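You operate a simulated robot arm through the tools that you are given. There is no shell and no other tool.

The job below is to be done with a simulated robot arm. You get a single attempt, and the scene is never put back.

TASK
Zero the leak tester, then prove it with the master leak marked 10.
Fine: press zero once with the vent lever open; seat the master in the test block, lock the red clamp knob, shut the vent, start once; vent last.

Only the result counts: the job must be done as asked and must still hold three seconds after the hand-in. Knocking over, shifting, dropping, spilling or breaking anything else fails it.

THE ROBOT
A 6-joint arm with a two-finger gripper, fixed in place. Base frame: the origin is at the foot of the arm, x ahead of it, y to its left, z up. Readings come in m, degrees, newtons and seconds.
Its first joint turns from -166.0 to 166.0 degrees. Payload 2.45 kg.
Tool frame: the origin (TCP) lies between the finger pads and is the grasp point; the fingertips stand 0.02 m ahead of it; z points along the fingers, y is the line along which they close. Largest opening 0.14 m; the body of the gripper starts 0.168 m behind the TCP.
Orientation is that of the tool frame in the base frame, as a unit quaternion [w, x, y, z]. With the fingers straight down and closing along the base's y, the tool's x points along the base's -x, its y along +y and its z along -z.

THE INTERFACE
- The arm moves only by the tool drive_tool. Its argument "motion" is a list of rows, each a list of 7 numbers: the turn, a rotation vector about the base's x, y, z in degrees, then the shift along the base's x, y, z in m, then the opening, from 0 (shut) to 1 (fully open). In form: [[wx, wy, wz, tx, ty, tz, claw], ...]. A call has 1 to 20 rows; each row is the pose to reach, as a shift and turn from the pose commanded when the call began. Rows are played at 5 a second. More than 0.05 m and 8.6 degrees between two rows, or a gripper value outside its range, and nothing of the call is played. Where a pose cannot be reached the arm comes as near as it can. A force on the tool above 40 N (or 10 N above the force at the start of the call, whichever is more), or a blocked arm, ends the call early, and 0.2 s more pass. Each finger travels about 0.045 m/s and halts on what it meets, pressing with about 40 N; the grip force reading is that of the motor and also rises with nothing between the fingers. The clock runs only during rows and for 0.2 s after the last one: add rows that repeat a pose to give the fingers time. It gives the time, the measured TCP pose, the force on the tool (base axes), the opening and the grip force at its end, in the units of the frame above (readings bear some noise), with the torque about the TCP (base axes, N m) and any sound that the robot's microphone picked up.
- Cameras (640 x 400 px; columns grow to the right, rows downward): "scene" is fixed at [0.2169, -0.4983, 1.5343]; the picture's right is [0.48, -0.88, 0.00], its down [-0.47, -0.25, -0.85] and it looks along [0.74, 0.40, -0.53] (base axes); focal length 340 px, centre (320, 200). "wrist" rides on the gripper at [0.078, 0.011, -0.209] in the tool frame; the picture's right is [-0.14, 0.99, 0.00], its down [-0.92, -0.13, -0.37] and it looks along [-0.37, -0.05, 0.93] (tool axes); focal length 280 px, centre (320, 200).
- get_image(camera): a new picture of that camera. It takes no simulated time.
- measure_at(camera, pixels): for up to 12 pixels [column, row] of the newest picture of that camera ("zoom" is the newest enlarged one), the place [x, y, z] in the base frame of the surface seen there, good to about 0.003 m, but the place of the scene camera against the robot may be out by one fixed shift of up to 0.018 m in any direction. It takes no simulated time.
- close_up(camera, box): a new picture of the part [left, top, right, bottom] of that camera's present view, enlarged. It takes no simulated time.
- finish_job(): hands the job in; it is judged then, once.

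Unless the task says otherwise, let go and move clear before handing in.

The tools are called after "Request:" as a command line: name --pt "numbers of a row" for each row, then --argument value for the rest, lists and objects as JSON in quotes. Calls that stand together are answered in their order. drive_tool: Moves the arm, as the interface text tells. Its arguments: {"type":"object","properties":{"motion":{"type":"array"}},"required":["motion"]} The other tools are called the same way: get_image (camera) takes a picture; measure_at (camera, pixels) gives the place of the surface under pixels of a picture; close_up (camera, box) takes an enlarged picture of a part of a camera's view; finish_job () hands the job in.

At the start:

```text
time_s: 0.0
eef_pos: [0.691, 0.0032, 1.3088]
ee_rot: [0.001, 0.0, 1.0, 0.001]
ft_force: [-0.1, 0.4, -0.1]
torque: [-0.01, 0.02, 0.0]
grip_width: 0.14
grip_force: 0.1
```

scene: 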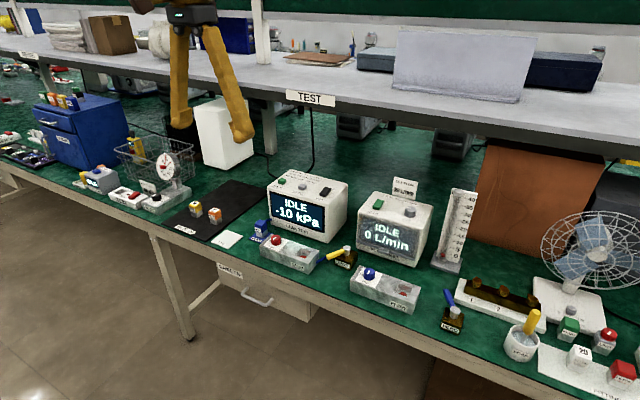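
wrist: 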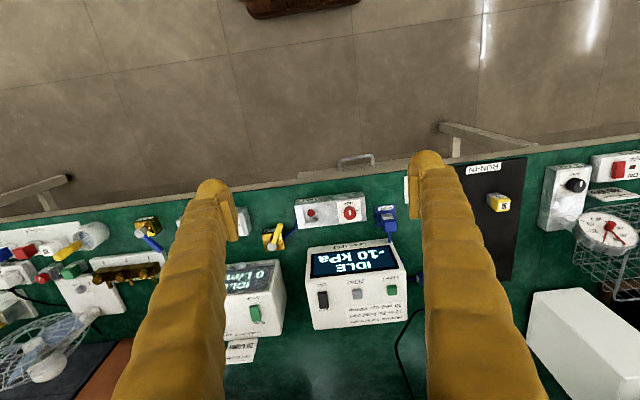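

The scene shows two testers: one reading "-10 kPa" (around 305,210) and one "0 L/min" (around 395,230). I'll take enlarged views to read labels before moving.

Request:
close_up --camera "scene" --box '[230, 150, 450, 310]'

Request:
close_up --camera "scene" --box '[420, 180, 640, 400]'

Request:
close_up --camera "scene" --box '[70, 120, 280, 260]'

Request:
close_up --camera "wrist" --box '[220, 160, 440, 340]'

```text
2.50 times, centred on (340, 230) of scene
```

zoom: 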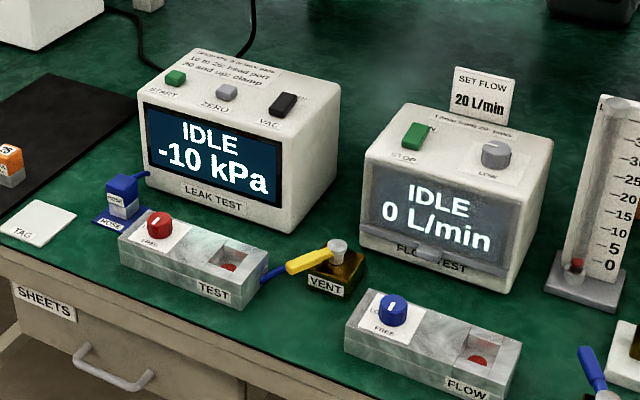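

```text
1.82 times, centred on (530, 290) of scene
```

zoom: 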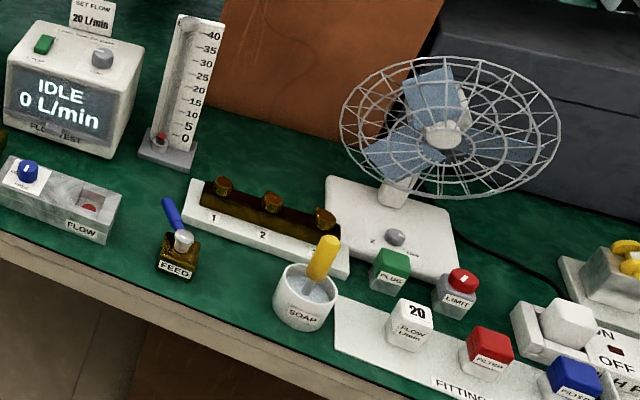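

```text
2.86 times, centred on (175, 190) of scene
```

zoom: 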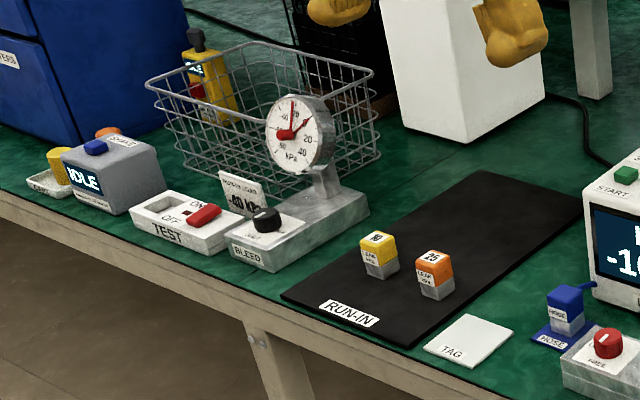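

```text
2.22 times, centred on (330, 250) of wrist
```

zoom: 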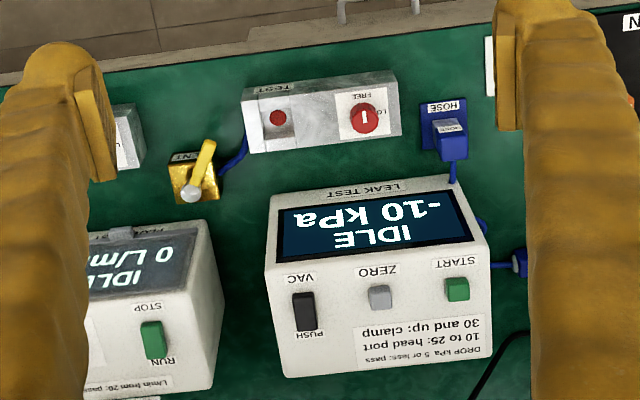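

The leak tester has START/ZERO/VAC buttons; masters "10" (yellow) and "25" (orange) stand on the RUN-IN mat around (197,209) and (214,214). I'll zoom in more on the masters, the vent lever, the test block and the other areas.

Request:
close_up --camera "scene" --box '[175, 190, 255, 250]'

Request:
close_up --camera "scene" --box '[250, 215, 370, 290]'

Request:
close_up --camera "scene" --box '[260, 160, 360, 225]'

Request:
close_up --camera "scene" --box '[0, 80, 130, 180]'

Request:
close_up --camera "scene" --box '[70, 150, 200, 220]'

Request:
close_up --camera "wrist" --box '[290, 230, 420, 340]'

```text
6.67 times, centred on (215, 220) of scene
```

zoom: 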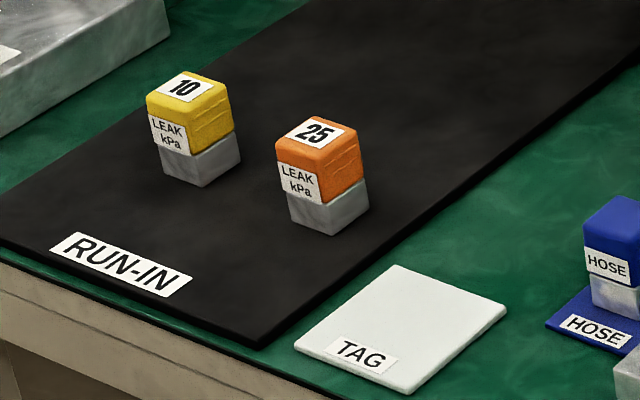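

```text
5.33 times, centred on (310, 252) of scene
```

zoom: 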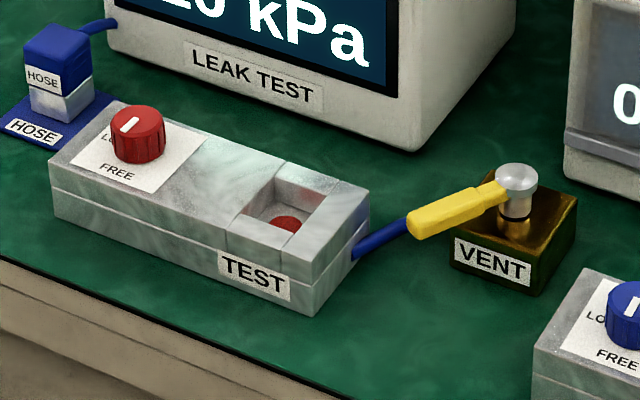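

```text
6.15 times, centred on (310, 192) of scene
```

zoom: 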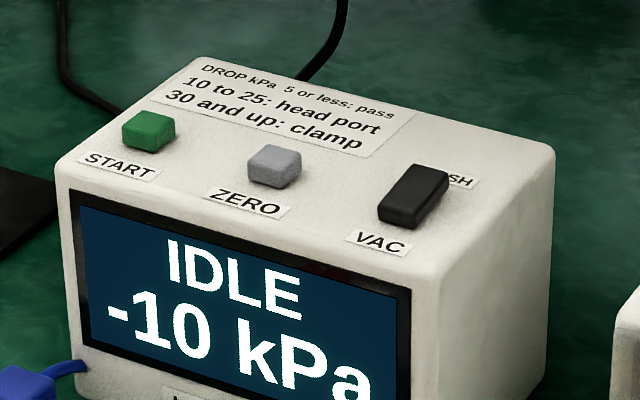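

```text
4.00 times, centred on (65, 130) of scene
```

zoom: 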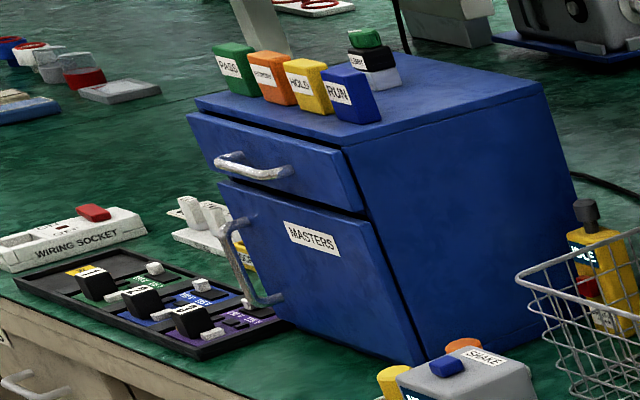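

```text
4.92 times, centred on (135, 185) of scene
```

zoom: 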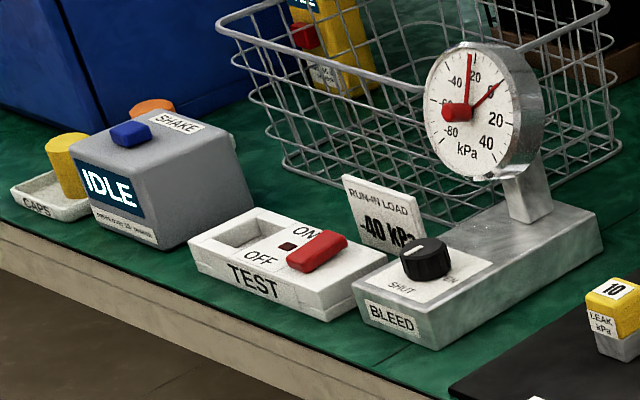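

```text
3.64 times, centred on (355, 285) of wrist
```

zoom: 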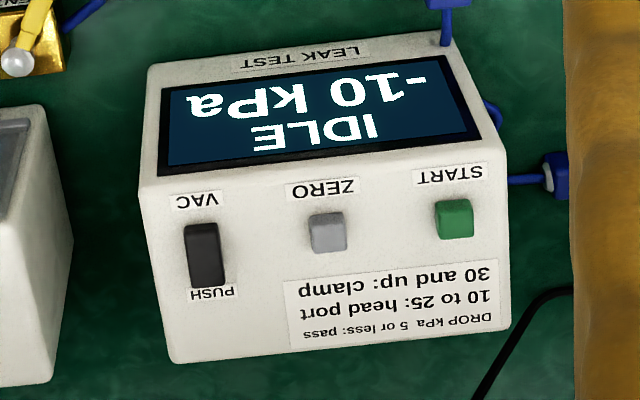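

The displays and labels are readable; the vent lever state (pixel ~345,255 scene) isn't clear yet. I'll measure key points with the wrist camera before moving closer.

Request:
get_image --camera "wrist"

Request:
measure_at --camera "wrist" --pixels '[[358, 292], [391, 290], [323, 300], [313, 213], [350, 212], [272, 245], [276, 230], [290, 260], [500, 203], [250, 290], [330, 210], [440, 240]]'

Request:
measure_at --camera "scene" --pixels '[[197, 204], [215, 211], [276, 240], [302, 256], [347, 249], [335, 255], [304, 187], [284, 181], [180, 230], [230, 240], [326, 269], [343, 262]]'

```text
taken
```

wrist: 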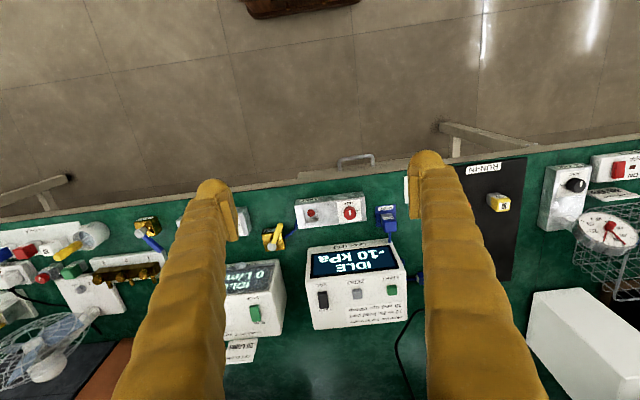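

```text
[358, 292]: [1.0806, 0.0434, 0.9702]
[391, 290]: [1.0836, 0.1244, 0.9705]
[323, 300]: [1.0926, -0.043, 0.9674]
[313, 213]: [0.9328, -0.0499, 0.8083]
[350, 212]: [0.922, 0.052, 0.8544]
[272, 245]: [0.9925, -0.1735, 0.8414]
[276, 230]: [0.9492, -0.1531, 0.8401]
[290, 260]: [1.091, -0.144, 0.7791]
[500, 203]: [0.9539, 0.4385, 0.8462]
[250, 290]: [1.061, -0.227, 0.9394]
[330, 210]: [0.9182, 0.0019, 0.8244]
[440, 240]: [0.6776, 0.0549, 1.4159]
```

```text
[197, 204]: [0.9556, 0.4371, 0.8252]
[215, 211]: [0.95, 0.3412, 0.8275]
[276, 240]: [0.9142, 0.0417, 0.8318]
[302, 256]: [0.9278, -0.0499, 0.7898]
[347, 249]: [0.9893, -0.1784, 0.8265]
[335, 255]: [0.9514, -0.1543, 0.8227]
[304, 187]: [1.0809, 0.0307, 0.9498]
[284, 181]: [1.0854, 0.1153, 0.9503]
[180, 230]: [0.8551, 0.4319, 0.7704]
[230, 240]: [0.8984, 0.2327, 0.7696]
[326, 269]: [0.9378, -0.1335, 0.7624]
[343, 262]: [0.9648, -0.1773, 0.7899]
```

Wrist measurements put the table at z≈0.776, buttons at x≈1.08, z≈0.97, master 10 at about (0.954,0.438), test block around (0.93,0). I'll move the gripper lower and forward for a closer look.

Request:
drive_tool --pt "0 0 0 0.03 -0.01 -0.03 1" --pt "0 0 0 0.06 -0.02 -0.06 1" --pt "0 0 0 0.09 -0.03 -0.09 1" --pt "0 0 0 0.12 -0.04 -0.12 1" --pt "0 0 0 0.14 -0.05 -0.15 1" --pt "0 0 0 0.14 -0.05 -0.15 1"

Request:
get_image --camera "wrist"

```text
time_s: 1.4
eef_pos: [0.8313, -0.0475, 1.1579]
ee_rot: [0.0, 0.0, 1.0, 0.0]
ft_force: [-0.3, -0.6, 0.3]
torque: [0.02, 0.0, -0.01]
grip_width: 0.1402
grip_force: 0.1
```

```text
taken
```

wrist: 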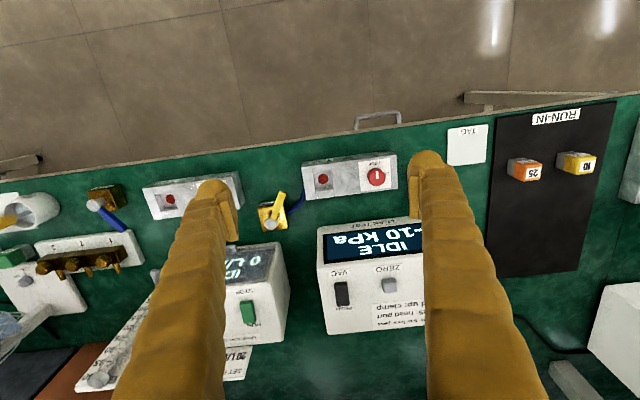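

Request:
close_up --camera "wrist" --box '[240, 140, 420, 250]'

Request:
close_up --camera "wrist" --box '[500, 130, 610, 200]'

Request:
close_up --camera "wrist" --box '[70, 170, 330, 280]'

```text
3.56 times, centred on (330, 195) of wrist
```

zoom: 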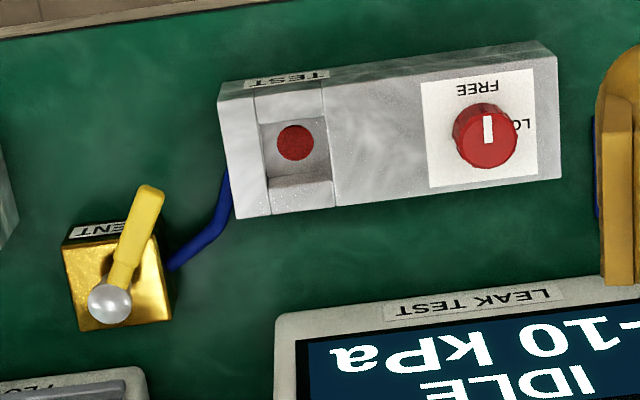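

```text
5.71 times, centred on (555, 165) of wrist
```

zoom: 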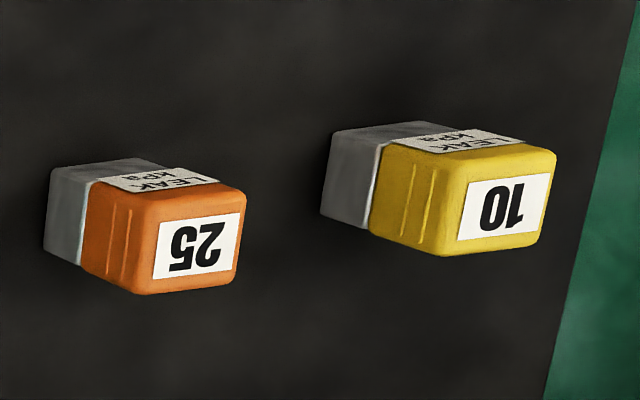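

```text
2.46 times, centred on (200, 225) of wrist
```

zoom: 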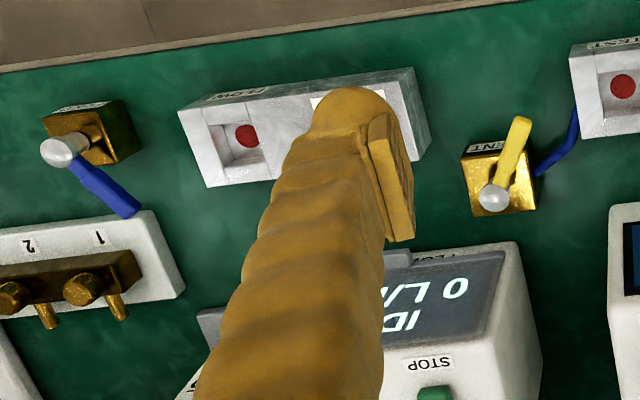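

The vent body (zoom around 110,280) has a yellow lever pointing mostly toward the robot, with the blue pipe leaving toward +y. I need accurate geometry, so I'll measure on a tighter zoom.

Request:
close_up --camera "wrist" --box '[250, 180, 310, 240]'

Request:
measure_at --camera "zoom" --pixels '[[320, 150], [320, 200], [320, 250]]'

```text
6.67 times, centred on (280, 210) of wrist
```

zoom: 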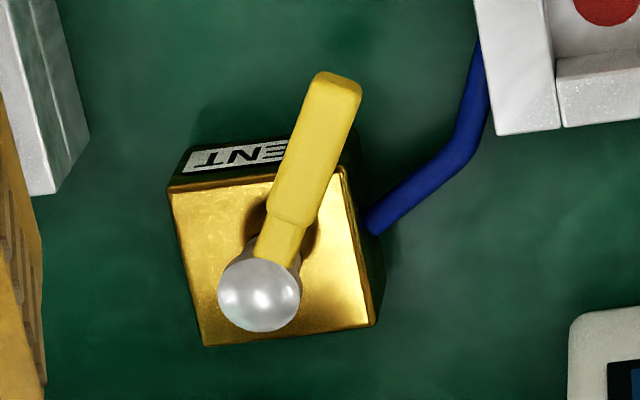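

```text
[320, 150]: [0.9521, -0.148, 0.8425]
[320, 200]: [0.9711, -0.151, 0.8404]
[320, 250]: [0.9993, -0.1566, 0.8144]
```

Request:
measure_at --camera "zoom" --pixels '[[335, 90], [290, 190], [265, 290], [285, 245], [185, 200], [340, 180], [365, 315], [210, 335], [240, 160], [375, 220], [420, 190], [460, 150]]'

Request:
get_image --camera "scene"

Request:
close_up --camera "scene" --box '[315, 230, 375, 280]'

```text
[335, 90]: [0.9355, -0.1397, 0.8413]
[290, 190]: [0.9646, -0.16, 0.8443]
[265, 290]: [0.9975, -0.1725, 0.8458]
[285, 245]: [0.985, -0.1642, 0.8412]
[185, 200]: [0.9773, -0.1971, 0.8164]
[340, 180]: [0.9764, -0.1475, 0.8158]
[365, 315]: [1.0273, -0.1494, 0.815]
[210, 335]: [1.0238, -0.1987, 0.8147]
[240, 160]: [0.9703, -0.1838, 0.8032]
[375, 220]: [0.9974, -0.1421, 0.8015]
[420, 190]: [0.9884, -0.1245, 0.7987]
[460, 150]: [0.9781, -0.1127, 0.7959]
```

```text
taken
```

scene: 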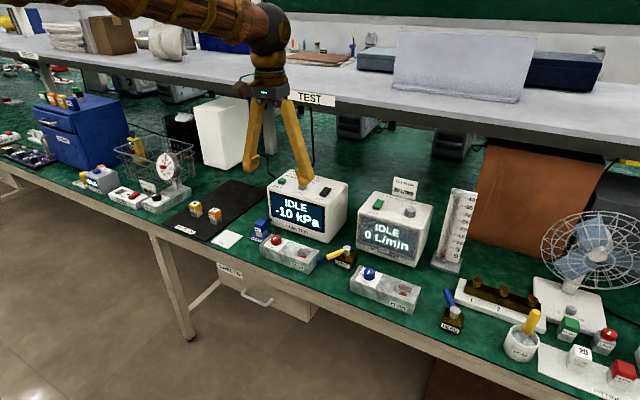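

```text
8.00 times, centred on (345, 255) of scene
```

zoom: 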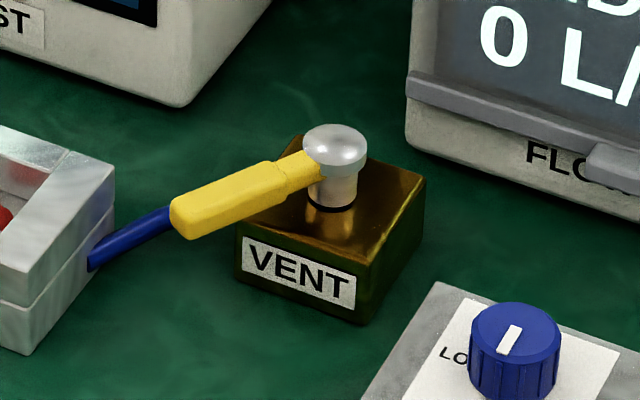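

The vent lever runs from cap (0.998,-0.172) to tip (0.935,-0.140), about 28° off -x toward +y, while the pipe leaves on +y, so its state is still ambiguous. I'll look at the FEED valve and at other documents for clues on lever conventions.

Request:
close_up --camera "wrist" --box '[70, 170, 150, 240]'

Request:
measure_at --camera "zoom" --pixels '[[150, 180], [300, 320], [440, 480]]'

Request:
close_up --camera "scene" --box '[425, 280, 505, 340]'

Request:
close_up --camera "scene" --box '[380, 170, 480, 240]'

Request:
close_up --camera "scene" --box '[130, 180, 200, 225]'

```text
5.71 times, centred on (110, 205) of wrist
```

zoom: 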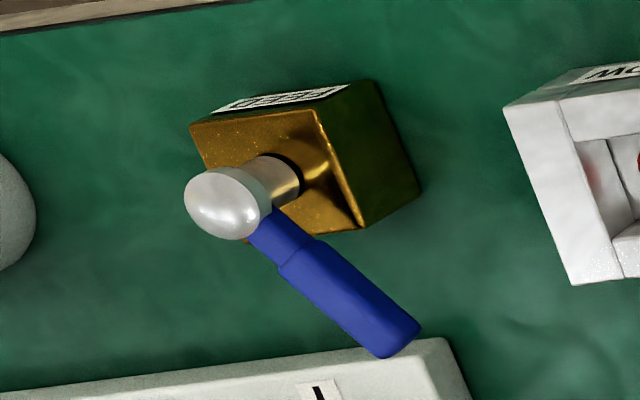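

```text
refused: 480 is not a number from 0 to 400
```

```text
6.67 times, centred on (465, 310) of scene
```

zoom: 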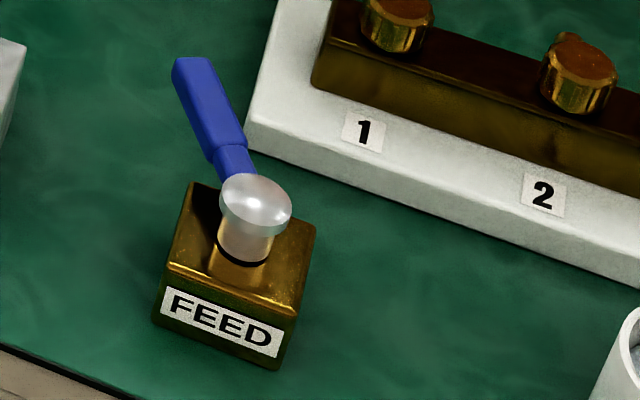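

```text
5.71 times, centred on (430, 205) of scene
```

zoom: 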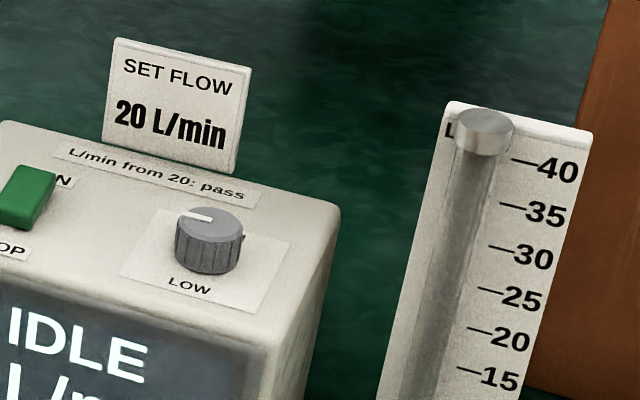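

```text
8.89 times, centred on (165, 202) of scene
```

zoom: 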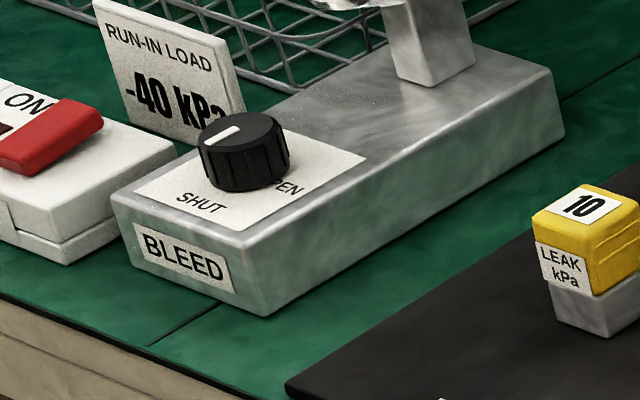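

The FEED lever points +x/+y, opposite to the vent, with no open/shut text. I'll measure it and scan the rest of the scene for any instruction card.

Request:
close_up --camera "wrist" --box '[70, 170, 150, 240]'

Request:
measure_at --camera "zoom" --pixels '[[225, 205], [300, 260], [400, 335], [200, 130], [310, 115], [355, 225]]'

Request:
close_up --camera "scene" --box '[0, 0, 320, 130]'

Request:
close_up --camera "scene" --box '[320, 0, 640, 180]'

Request:
close_up --camera "scene" --box '[340, 255, 430, 315]'

```text
5.71 times, centred on (110, 205) of wrist
```

zoom: 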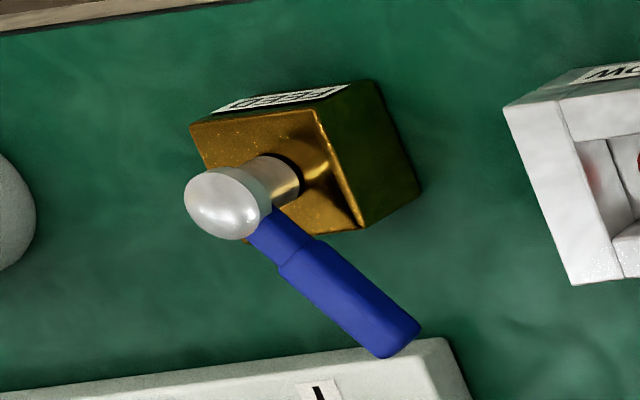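

```text
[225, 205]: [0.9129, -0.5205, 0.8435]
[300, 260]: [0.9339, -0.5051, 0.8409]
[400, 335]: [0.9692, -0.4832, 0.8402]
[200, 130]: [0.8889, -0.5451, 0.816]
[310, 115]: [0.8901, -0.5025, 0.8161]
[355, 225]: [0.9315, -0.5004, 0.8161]
```

```text
2.00 times, centred on (160, 65) of scene
```

zoom: 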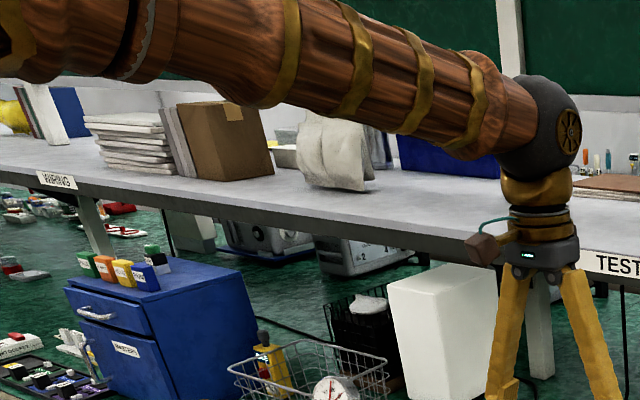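

```text
2.00 times, centred on (480, 90) of scene
```

zoom: 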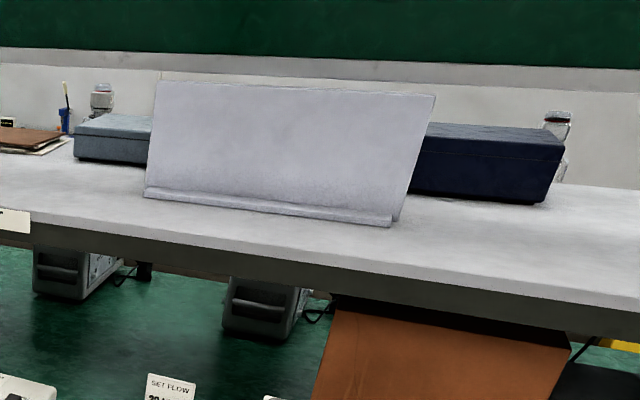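

```text
6.67 times, centred on (385, 285) of scene
```

zoom: 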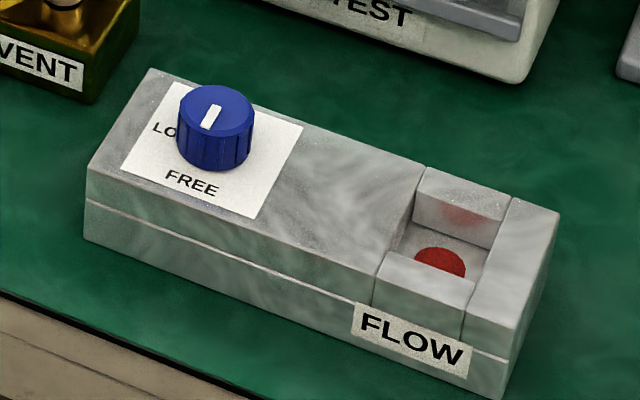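

Nothing posted explains the lever; FEED points 34° and VENT 152° (both about ±60° around +y), so I'll learn its state by watching the display later. Now I'll measure the test block, recess and knob on a zoom.

Request:
close_up --camera "wrist" --box '[295, 145, 405, 210]'

Request:
measure_at --camera "zoom" --pixels '[[165, 200], [150, 155], [210, 150], [215, 260], [120, 180], [165, 100], [260, 180], [165, 280], [470, 185], [425, 110], [560, 280], [480, 150]]'

```text
5.82 times, centred on (350, 178) of wrist
```

zoom: 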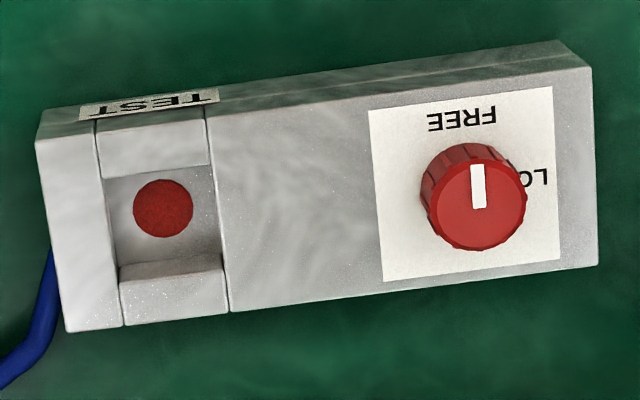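

```text
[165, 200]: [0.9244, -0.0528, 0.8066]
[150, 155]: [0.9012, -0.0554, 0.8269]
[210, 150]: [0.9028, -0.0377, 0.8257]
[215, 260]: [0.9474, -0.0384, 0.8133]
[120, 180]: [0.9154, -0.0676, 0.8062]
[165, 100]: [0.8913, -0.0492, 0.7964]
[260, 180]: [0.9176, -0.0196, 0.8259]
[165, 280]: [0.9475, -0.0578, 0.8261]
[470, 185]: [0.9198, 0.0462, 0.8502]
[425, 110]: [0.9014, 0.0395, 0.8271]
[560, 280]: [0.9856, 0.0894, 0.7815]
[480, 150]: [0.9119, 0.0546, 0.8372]
```

The recess floor is at z≈0.806, block top at 0.826 (2 cm deep), centred near (0.926,-0.052). Next I'll measure the master's faces.

Request:
close_up --camera "wrist" --box '[545, 140, 605, 180]'

Request:
measure_at --camera "zoom" --pixels '[[330, 200], [420, 250], [300, 190], [440, 150], [350, 160], [250, 200], [200, 200], [150, 100], [150, 300], [400, 350], [420, 310], [300, 270]]'

Request:
close_up --camera "scene" --box '[185, 195, 225, 225]'

```text
10.00 times, centred on (575, 160) of wrist
```

zoom: 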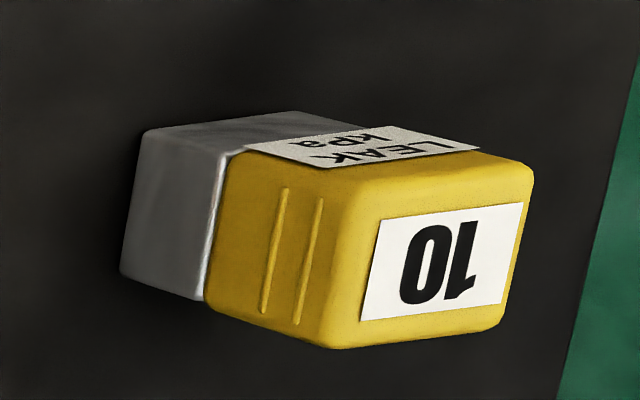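

```text
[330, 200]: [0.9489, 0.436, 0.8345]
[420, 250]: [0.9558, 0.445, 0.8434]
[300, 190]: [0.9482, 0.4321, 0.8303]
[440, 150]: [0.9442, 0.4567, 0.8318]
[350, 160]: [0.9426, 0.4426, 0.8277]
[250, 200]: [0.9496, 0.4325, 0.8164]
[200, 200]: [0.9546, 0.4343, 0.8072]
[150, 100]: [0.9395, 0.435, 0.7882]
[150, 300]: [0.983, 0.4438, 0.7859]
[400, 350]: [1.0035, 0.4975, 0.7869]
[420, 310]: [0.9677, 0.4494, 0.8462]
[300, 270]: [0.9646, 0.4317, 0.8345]
```

```text
13.33 times, centred on (205, 210) of scene
```

zoom: 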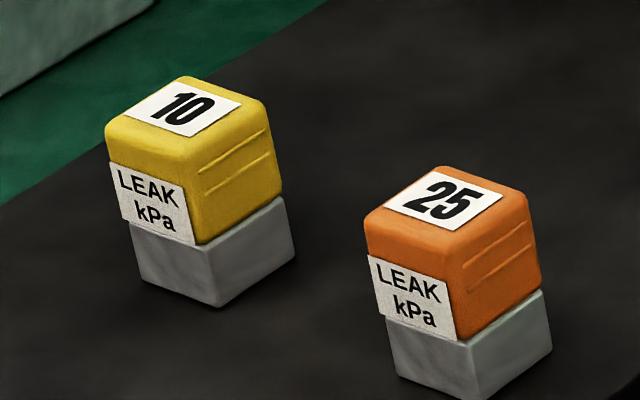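

The master is about 0.036 wide, top z≈0.845 on the mat at 0.787, and the vent lever pivots near (1.0,-0.173) with its handle at z≈0.83–0.842. I'll yaw the gripper -27° with a narrow fork opening and go above the lever for a closer view.

Request:
drive_tool --pt "0 0 -5 0.02 -0.02 -0.02 0.6" --pt "0 0 -10 0.04 -0.04 -0.04 0.5" --pt "0 0 -15 0.06 -0.06 -0.06 0.4" --pt "0 0 -20 0.08 -0.08 -0.08 0.357" --pt "0 0 -24 0.1 -0.09 -0.1 0.357" --pt "0 0 -27 0.12 -0.1 -0.12 0.357" --pt "0 0 -27 0.123 -0.1017 -0.13 0.357" --pt "0 0 -27 0.123 -0.1017 -0.13 0.357"

Request:
get_image --camera "wrist"

Request:
get_image --camera "scene"

```text
time_s: 3.2
eef_pos: [0.9553, -0.1497, 1.0267]
ee_rot: [-0.001, 0.234, 0.972, 0.0]
ft_force: [-1.0, -0.2, 0.8]
torque: [-0.03, -0.02, 0.0]
grip_width: 0.05
grip_force: 0.0
```

```text
taken
```

wrist: 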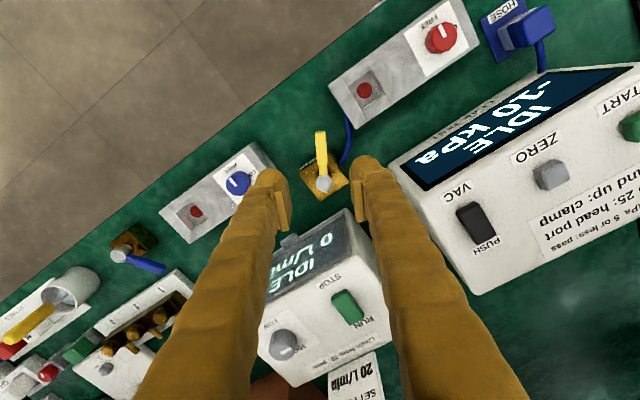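

```text
taken
```

scene: 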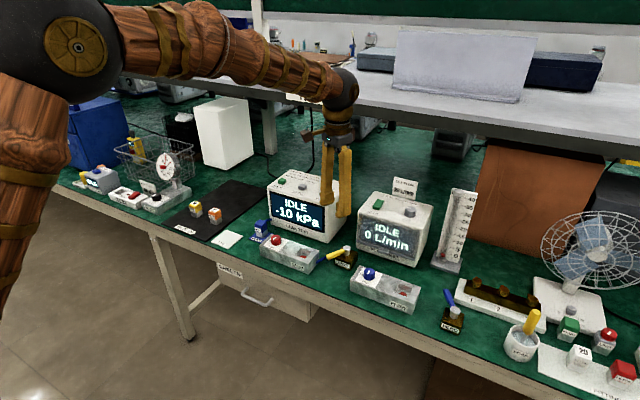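

The lever (wrist pixels ~320,160) sits between the fingers as planned. I'll take a tight zoom to read any marks on the vent body and re-measure the lever.

Request:
close_up --camera "wrist" --box '[285, 120, 365, 210]'

Request:
measure_at --camera "wrist" --pixels '[[321, 137], [320, 150], [320, 165], [325, 184], [312, 190], [340, 175], [310, 200], [345, 190], [346, 145], [350, 125]]'

```text
4.44 times, centred on (325, 165) of wrist
```

zoom: 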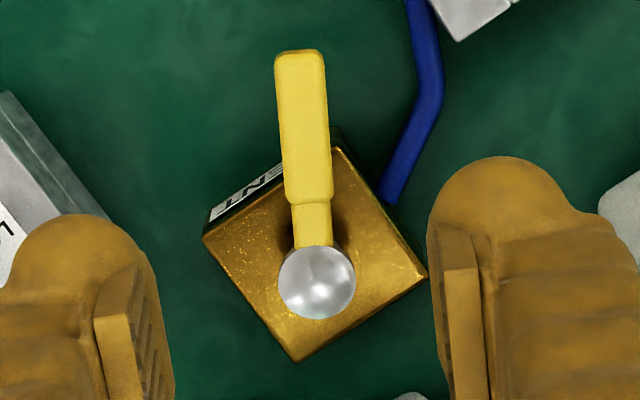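

```text
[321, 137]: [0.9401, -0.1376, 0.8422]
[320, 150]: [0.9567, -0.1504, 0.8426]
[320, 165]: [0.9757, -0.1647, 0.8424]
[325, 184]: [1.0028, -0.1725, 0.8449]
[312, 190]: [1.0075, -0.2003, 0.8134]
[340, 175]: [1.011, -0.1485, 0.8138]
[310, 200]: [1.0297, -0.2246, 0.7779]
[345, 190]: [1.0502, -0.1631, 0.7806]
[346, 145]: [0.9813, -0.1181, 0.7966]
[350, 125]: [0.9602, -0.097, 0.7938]
```

The lever's handle centre line passes (0.957,-0.150) at z≈0.842, matching my plan. I'll lower the open fork around it to TCP z≈0.846.

Request:
drive_tool --pt "0 0 0 0 0 -0.04 0.357" --pt "0 0 0 0 0 -0.08 0.357" --pt "0 0 0 0 0 -0.115 0.357" --pt "0 0 0 0 0 -0.14 0.357" --pt "0 0 0 0 0 -0.155 0.357" --pt "0 0 0 0 0 -0.155 0.357"

Request:
get_image --camera "wrist"

Request:
close_up --camera "scene" --box '[280, 190, 400, 290]'

```text
time_s: 4.6
eef_pos: [0.9544, -0.1495, 0.8738]
ee_rot: [0.0, 0.232, 0.973, 0.0]
ft_force: [0.1, -0.5, 0.9]
torque: [0.01, 0.03, 0.0]
grip_width: 0.05
grip_force: 0.0
```

```text
taken
```

wrist: 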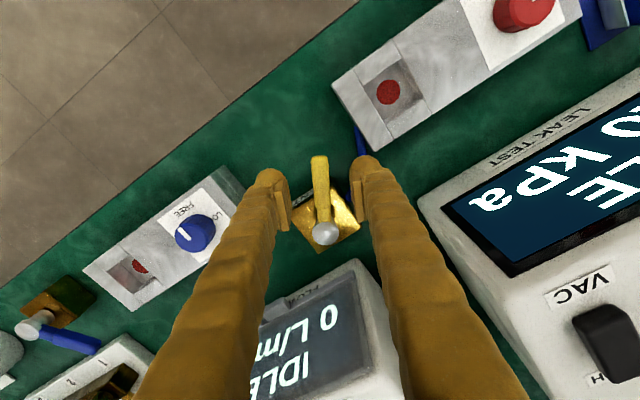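

```text
4.00 times, centred on (340, 240) of scene
```

zoom: 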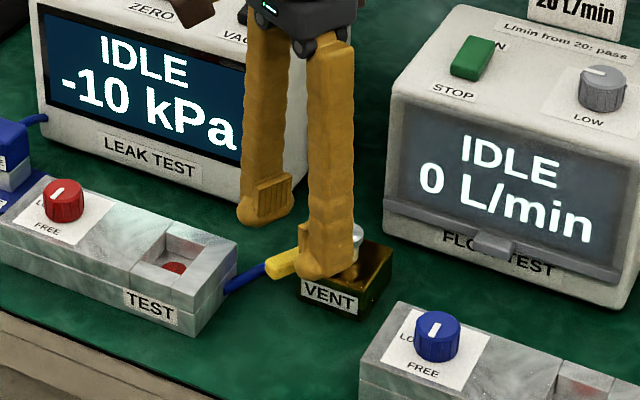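

The fork straddles the lever cleanly. I'll lower to lever height, narrow the fork, then swing gently clockwise about the pivot to see whether it moves and what the display does.

Request:
drive_tool --pt "0 0 0 0 0 -0.015 0.357" --pt "0 0 0 0 0 -0.027 0.3" --pt "0 0 0 0 0 -0.027 0.23" --pt "0 0 0 0 0 -0.027 0.23"

Request:
get_image --camera "wrist"

```text
time_s: 5.6
eef_pos: [0.9553, -0.1494, 0.846]
ee_rot: [0.0, 0.232, 0.973, 0.0]
ft_force: [0.4, -0.2, 0.0]
torque: [0.01, -0.01, 0.04]
grip_width: 0.032
grip_force: 0.0
```

```text
taken
```

wrist: 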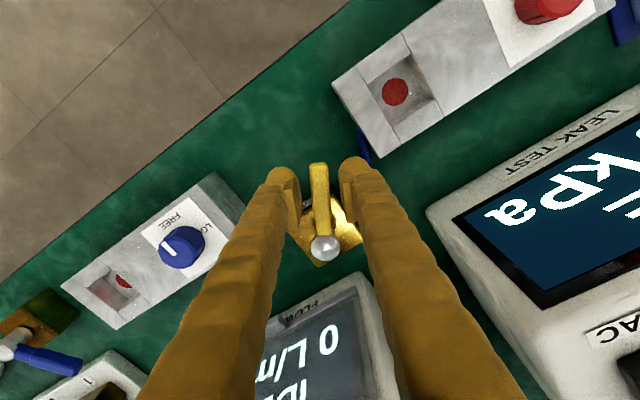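

The lever is centred in a 32 mm fork. I'll swing the fork clockwise by 24° in small steps.

Request:
drive_tool --pt "0 0 -4 0.0017 0.0031 0 0.23" --pt "0 0 -8 0.0037 0.0061 0 0.23" --pt "0 0 -12 0.0058 0.009 0 0.23" --pt "0 0 -16 0.0082 0.0116 0 0.23" --pt "0 0 -20 0.0107 0.0142 0 0.23" --pt "0 0 -24 0.0134 0.0165 0 0.23" --pt "0 0 -24 0.0134 0.0165 0 0.23"

Request:
get_image --camera "wrist"

Request:
close_up --camera "scene" --box '[260, 170, 400, 290]'

```text
time_s: 6.9
eef_pos: [0.9649, -0.1381, 0.8463]
ee_rot: [-0.001, 0.41, 0.912, -0.002]
ft_force: [-18.8, -19.4, 5.3]
torque: [-0.2, 0.2, 0.49]
grip_width: 0.0506
grip_force: 13.6
stopped in row 6: the force on the tool passed its limit at 42 N (the readings are from after the stop); the commanded pose is now the measured one
```

```text
taken
```

wrist: 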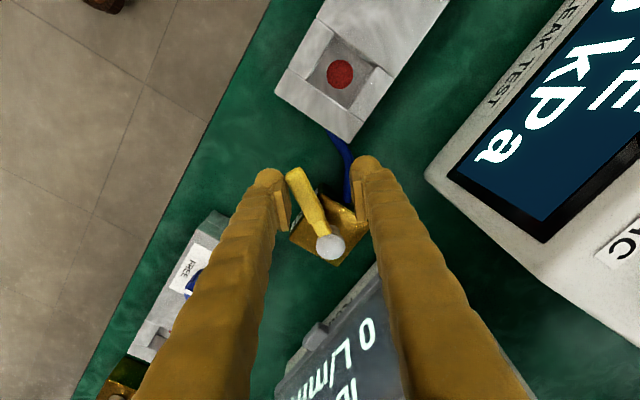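

```text
3.33 times, centred on (330, 230) of scene
```

zoom: 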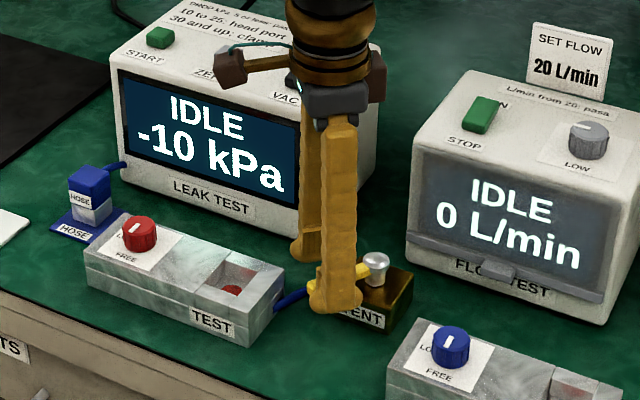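

The fork met about 27 N of resistance and its fingers were forced to 50 mm, so the lever didn't swing freely clockwise. I'll measure whether the lever or body moved.

Request:
measure_at --camera "wrist" --pixels '[[296, 178], [304, 195], [315, 215], [330, 247], [338, 262], [293, 236], [355, 230], [320, 225]]'

Request:
close_up --camera "wrist" --box '[260, 140, 400, 280]'

```text
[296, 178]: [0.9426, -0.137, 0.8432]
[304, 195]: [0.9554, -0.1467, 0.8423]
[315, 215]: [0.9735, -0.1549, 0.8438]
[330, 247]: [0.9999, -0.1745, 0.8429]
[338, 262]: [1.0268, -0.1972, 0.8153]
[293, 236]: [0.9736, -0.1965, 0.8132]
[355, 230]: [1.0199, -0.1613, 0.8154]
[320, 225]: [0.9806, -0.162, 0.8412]
```

```text
2.86 times, centred on (330, 210) of wrist
```

zoom: 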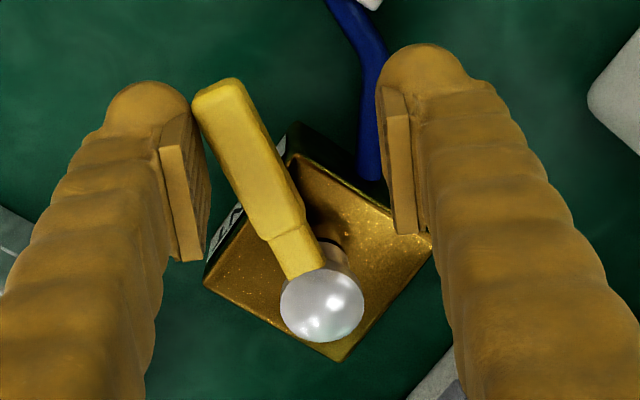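

The vent body is unmoved and the lever reads ~32° now, so it seems to be at or near a clockwise stop. I'll check the FLOW knob clearance, then try the other direction.

Request:
measure_at --camera "scene" --pixels '[[369, 271], [352, 277], [376, 263], [418, 281], [324, 262], [303, 275]]'

Request:
drive_tool --pt "0 0 7.5 -0.003 -0.004 0 0.25" --pt "0 0 14.5 -0.006 -0.0076 0 0.25" --pt "0 0 21.4 -0.0096 -0.0113 0 0.25" --pt "0 0 21.4 -0.0096 -0.0113 0 0.23" --pt "0 0 21.4 -0.0096 -0.0113 0 0.23"

Request:
get_image --camera "wrist"

```text
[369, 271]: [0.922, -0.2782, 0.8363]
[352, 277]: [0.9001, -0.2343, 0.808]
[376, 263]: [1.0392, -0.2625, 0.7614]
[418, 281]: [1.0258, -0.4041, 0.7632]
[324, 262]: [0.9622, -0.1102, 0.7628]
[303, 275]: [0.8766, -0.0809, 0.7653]
```

```text
time_s: 8.1
eef_pos: [0.9558, -0.1485, 0.846]
ee_rot: [0.0, 0.233, 0.972, -0.001]
ft_force: [0.1, 0.5, -0.1]
torque: [0.01, 0.01, -0.01]
grip_width: 0.0322
grip_force: 0.1
```

```text
taken
```

wrist: 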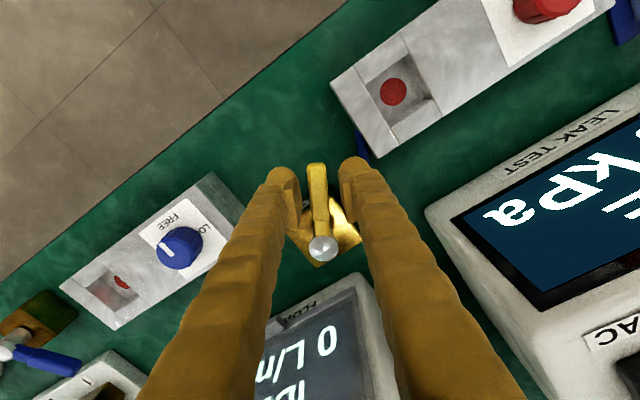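

The lever sits at the same place as before, so clockwise is a stop. I'll now swing the fork counter-clockwise (toward -y) gently.

Request:
drive_tool --pt "0 0 4 -0.0015 -0.0032 0 0.23" --pt "0 0 8 -0.0028 -0.0066 0 0.23" --pt "0 0 12 -0.0038 -0.01 0 0.23" --pt "0 0 16 -0.0047 -0.0134 0 0.23" --pt "0 0 20 -0.0052 -0.017 0 0.23" --pt "0 0 24 -0.0055 -0.0205 0 0.23" --pt "0 0 24 -0.0055 -0.0205 0 0.23"

Request:
get_image --camera "wrist"

Request:
close_up --camera "scene" --box '[260, 170, 400, 290]'

```text
time_s: 9.7
eef_pos: [0.9507, -0.1688, 0.8459]
ee_rot: [0.001, 0.026, 1.0, -0.001]
ft_force: [-0.6, -0.3, 0.2]
torque: [0.0, -0.05, 0.0]
grip_width: 0.0322
grip_force: 0.2
```

```text
taken
```

wrist: 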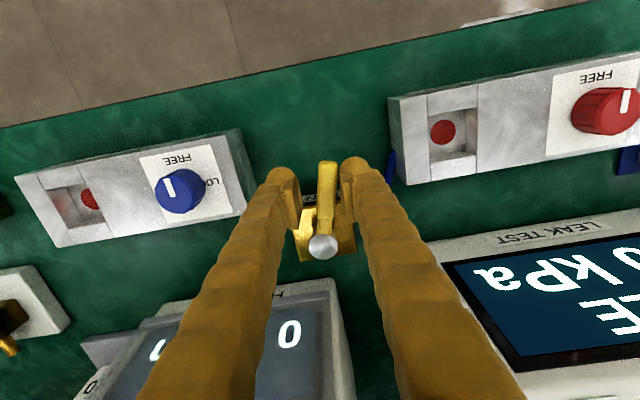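

```text
3.33 times, centred on (330, 230) of scene
```

zoom: 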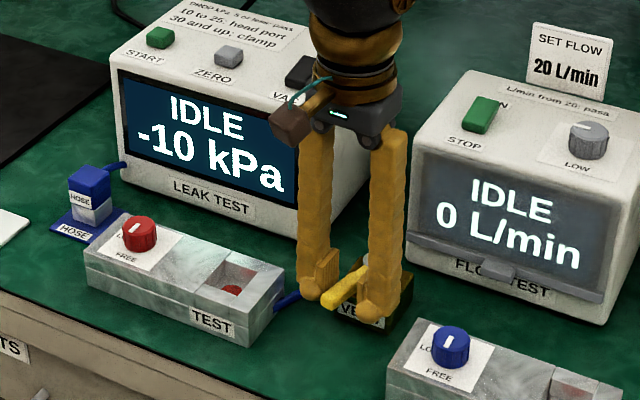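

The lever now follows the fork counter-clockwise with almost no force (display still -10 kPa). I'll continue the swing to find the far stop, raising 3 mm to clear the FLOW block.

Request:
drive_tool --pt "0 0 4 -0.0005 -0.0037 0.002 0.23" --pt "0 0 8 -0.0007 -0.0073 0.003 0.23" --pt "0 0 12 -0.0003 -0.0108 0.003 0.23" --pt "0 0 16 0.0004 -0.0143 0.003 0.23" --pt "0 0 20 0.0013 -0.0177 0.003 0.23" --pt "0 0 24 0.0025 -0.0211 0.003 0.23" --pt "0 0 24 0.0025 -0.0211 0.003 0.23"

Request:
get_image --camera "wrist"

Request:
close_up --camera "scene" --box '[260, 170, 400, 290]'

```text
time_s: 11.3
eef_pos: [0.9544, -0.1898, 0.8486]
ee_rot: [0.001, -0.182, 0.983, 0.0]
ft_force: [0.1, 0.0, -0.2]
torque: [-0.04, -0.03, 0.0]
grip_width: 0.0324
grip_force: 0.3
```

```text
taken
```

wrist: 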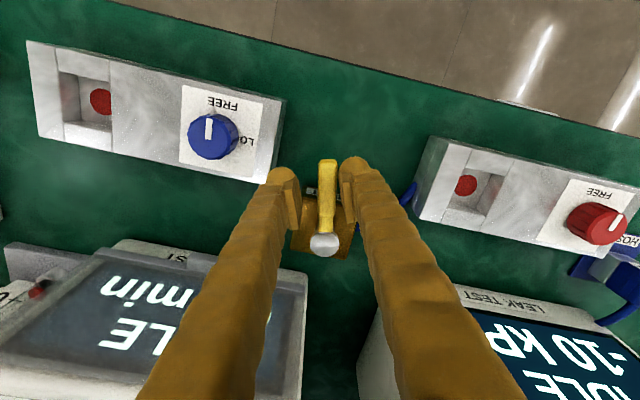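

```text
3.33 times, centred on (330, 230) of scene
```

zoom: 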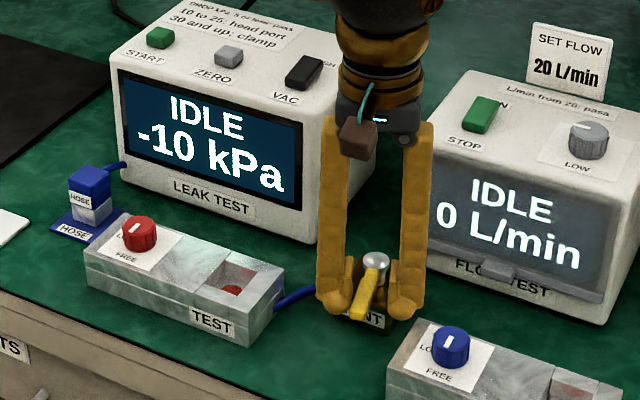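

The lever still swings freely. I'll continue counter-clockwise to about 72° total while watching force and display.

Request:
drive_tool --pt "0 0 4 0.0013 -0.0033 0 0.23" --pt "0 0 8 0.0029 -0.0065 0 0.23" --pt "0 0 12 0.0048 -0.0096 0 0.23" --pt "0 0 16 0.0068 -0.0125 0 0.23" --pt "0 0 20 0.0091 -0.0153 0 0.23" --pt "0 0 24 0.0115 -0.0179 0 0.23" --pt "0 0 24 0.0115 -0.0179 0 0.23"

Request:
get_image --camera "wrist"

Request:
close_up --camera "scene" --box '[260, 170, 400, 290]'

```text
time_s: 12.9
eef_pos: [0.9641, -0.2059, 0.8497]
ee_rot: [0.001, -0.382, 0.924, -0.001]
ft_force: [-2.6, 18.0, -0.8]
torque: [0.15, 0.0, -0.42]
grip_width: 0.0412
grip_force: 7.0
```

```text
taken
```

wrist: 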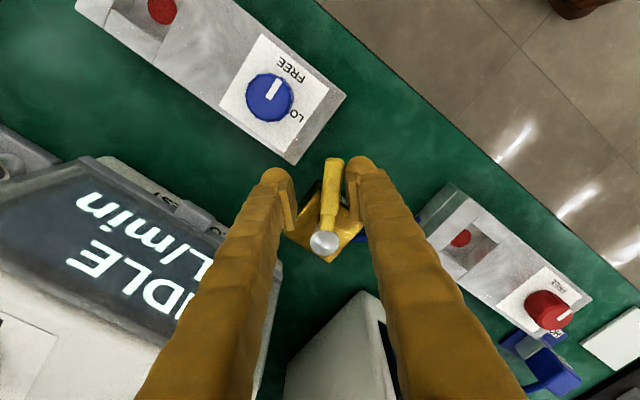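

```text
3.33 times, centred on (330, 230) of scene
```

zoom: 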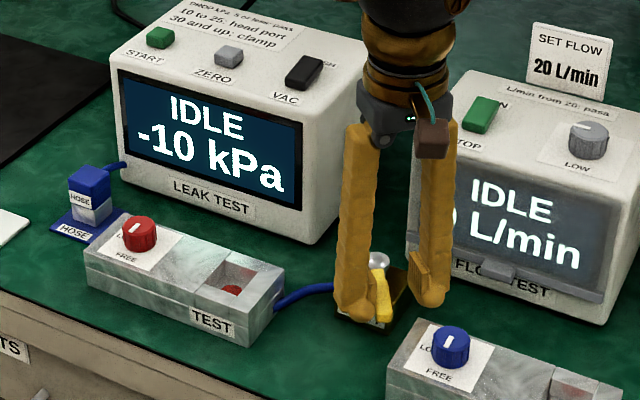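

Force rose to 18 N and the fingers spread to 41 mm, so the far stop is near here. I'll measure the lever's angle at this end.

Request:
measure_at --camera "wrist" --pixels '[[333, 168], [330, 190], [328, 210], [324, 242], [298, 237], [360, 228], [310, 210], [320, 260]]'

Request:
close_up --camera "wrist" --box '[260, 140, 400, 280]'

```text
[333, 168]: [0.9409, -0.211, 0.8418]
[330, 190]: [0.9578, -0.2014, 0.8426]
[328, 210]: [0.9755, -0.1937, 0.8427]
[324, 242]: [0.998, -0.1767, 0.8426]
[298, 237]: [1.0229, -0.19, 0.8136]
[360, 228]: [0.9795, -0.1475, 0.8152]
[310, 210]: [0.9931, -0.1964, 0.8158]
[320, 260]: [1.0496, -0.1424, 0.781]
```

```text
2.86 times, centred on (330, 210) of wrist
```

zoom: 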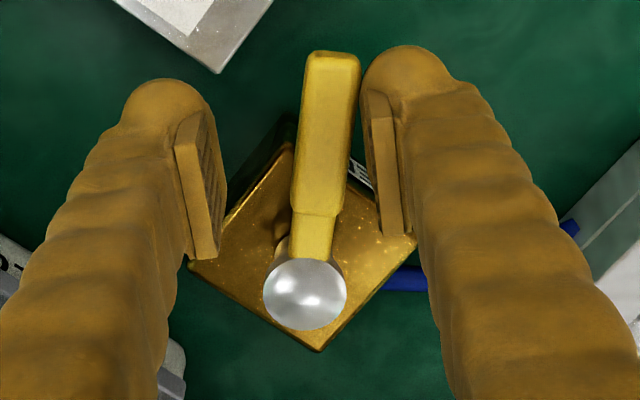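

The lever's travel is about ±30° around -x: start end at 150° (toward the hose/test block) and far end at ~212°. The reading never changed, and the starting position (toward the hose line) fits "vent open", so I'll swing it back to its starting end.

Request:
drive_tool --pt "0 0 -8 -0.0047 0.0054 0 0.23" --pt "0 0 -16 -0.0086 0.0114 0 0.23" --pt "0 0 -24 -0.0115 0.0179 0 0.23" --pt "0 0 -32 -0.0136 0.0247 0 0.23" --pt "0 0 -40 -0.0147 0.0317 0 0.23" --pt "0 0 -48 -0.0148 0.0389 0 0.23" --pt "0 0 -56 -0.014 0.046 0 0.23" --pt "0 0 -64 -0.0121 0.0528 0 0.23" --pt "0 0 -72 -0.0093 0.0594 0 0.23" --pt "0 0 -80 -0.0056 0.0655 0 0.23" --pt "0 0 -84 -0.0035 0.0684 0 0.23" --pt "0 0 -84 -0.0035 0.0684 0 0.23"

Request:
get_image --camera "wrist"

Request:
close_up --camera "scene" --box '[260, 170, 400, 290]'

```text
time_s: 15.5
eef_pos: [0.9606, -0.1395, 0.8495]
ee_rot: [0.0, 0.334, 0.942, -0.001]
ft_force: [-2.8, -13.2, -1.1]
torque: [-0.14, -0.01, 0.29]
grip_width: 0.0403
grip_force: 6.5
```

```text
taken
```

wrist: 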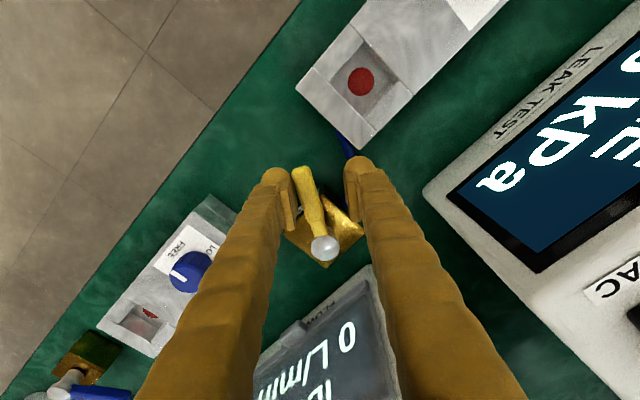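

```text
3.33 times, centred on (330, 230) of scene
```

zoom: 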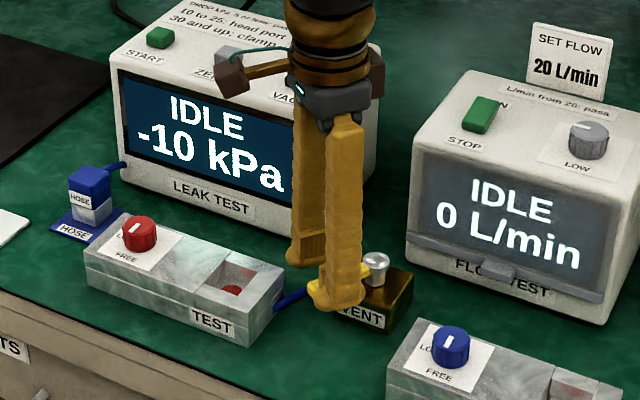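

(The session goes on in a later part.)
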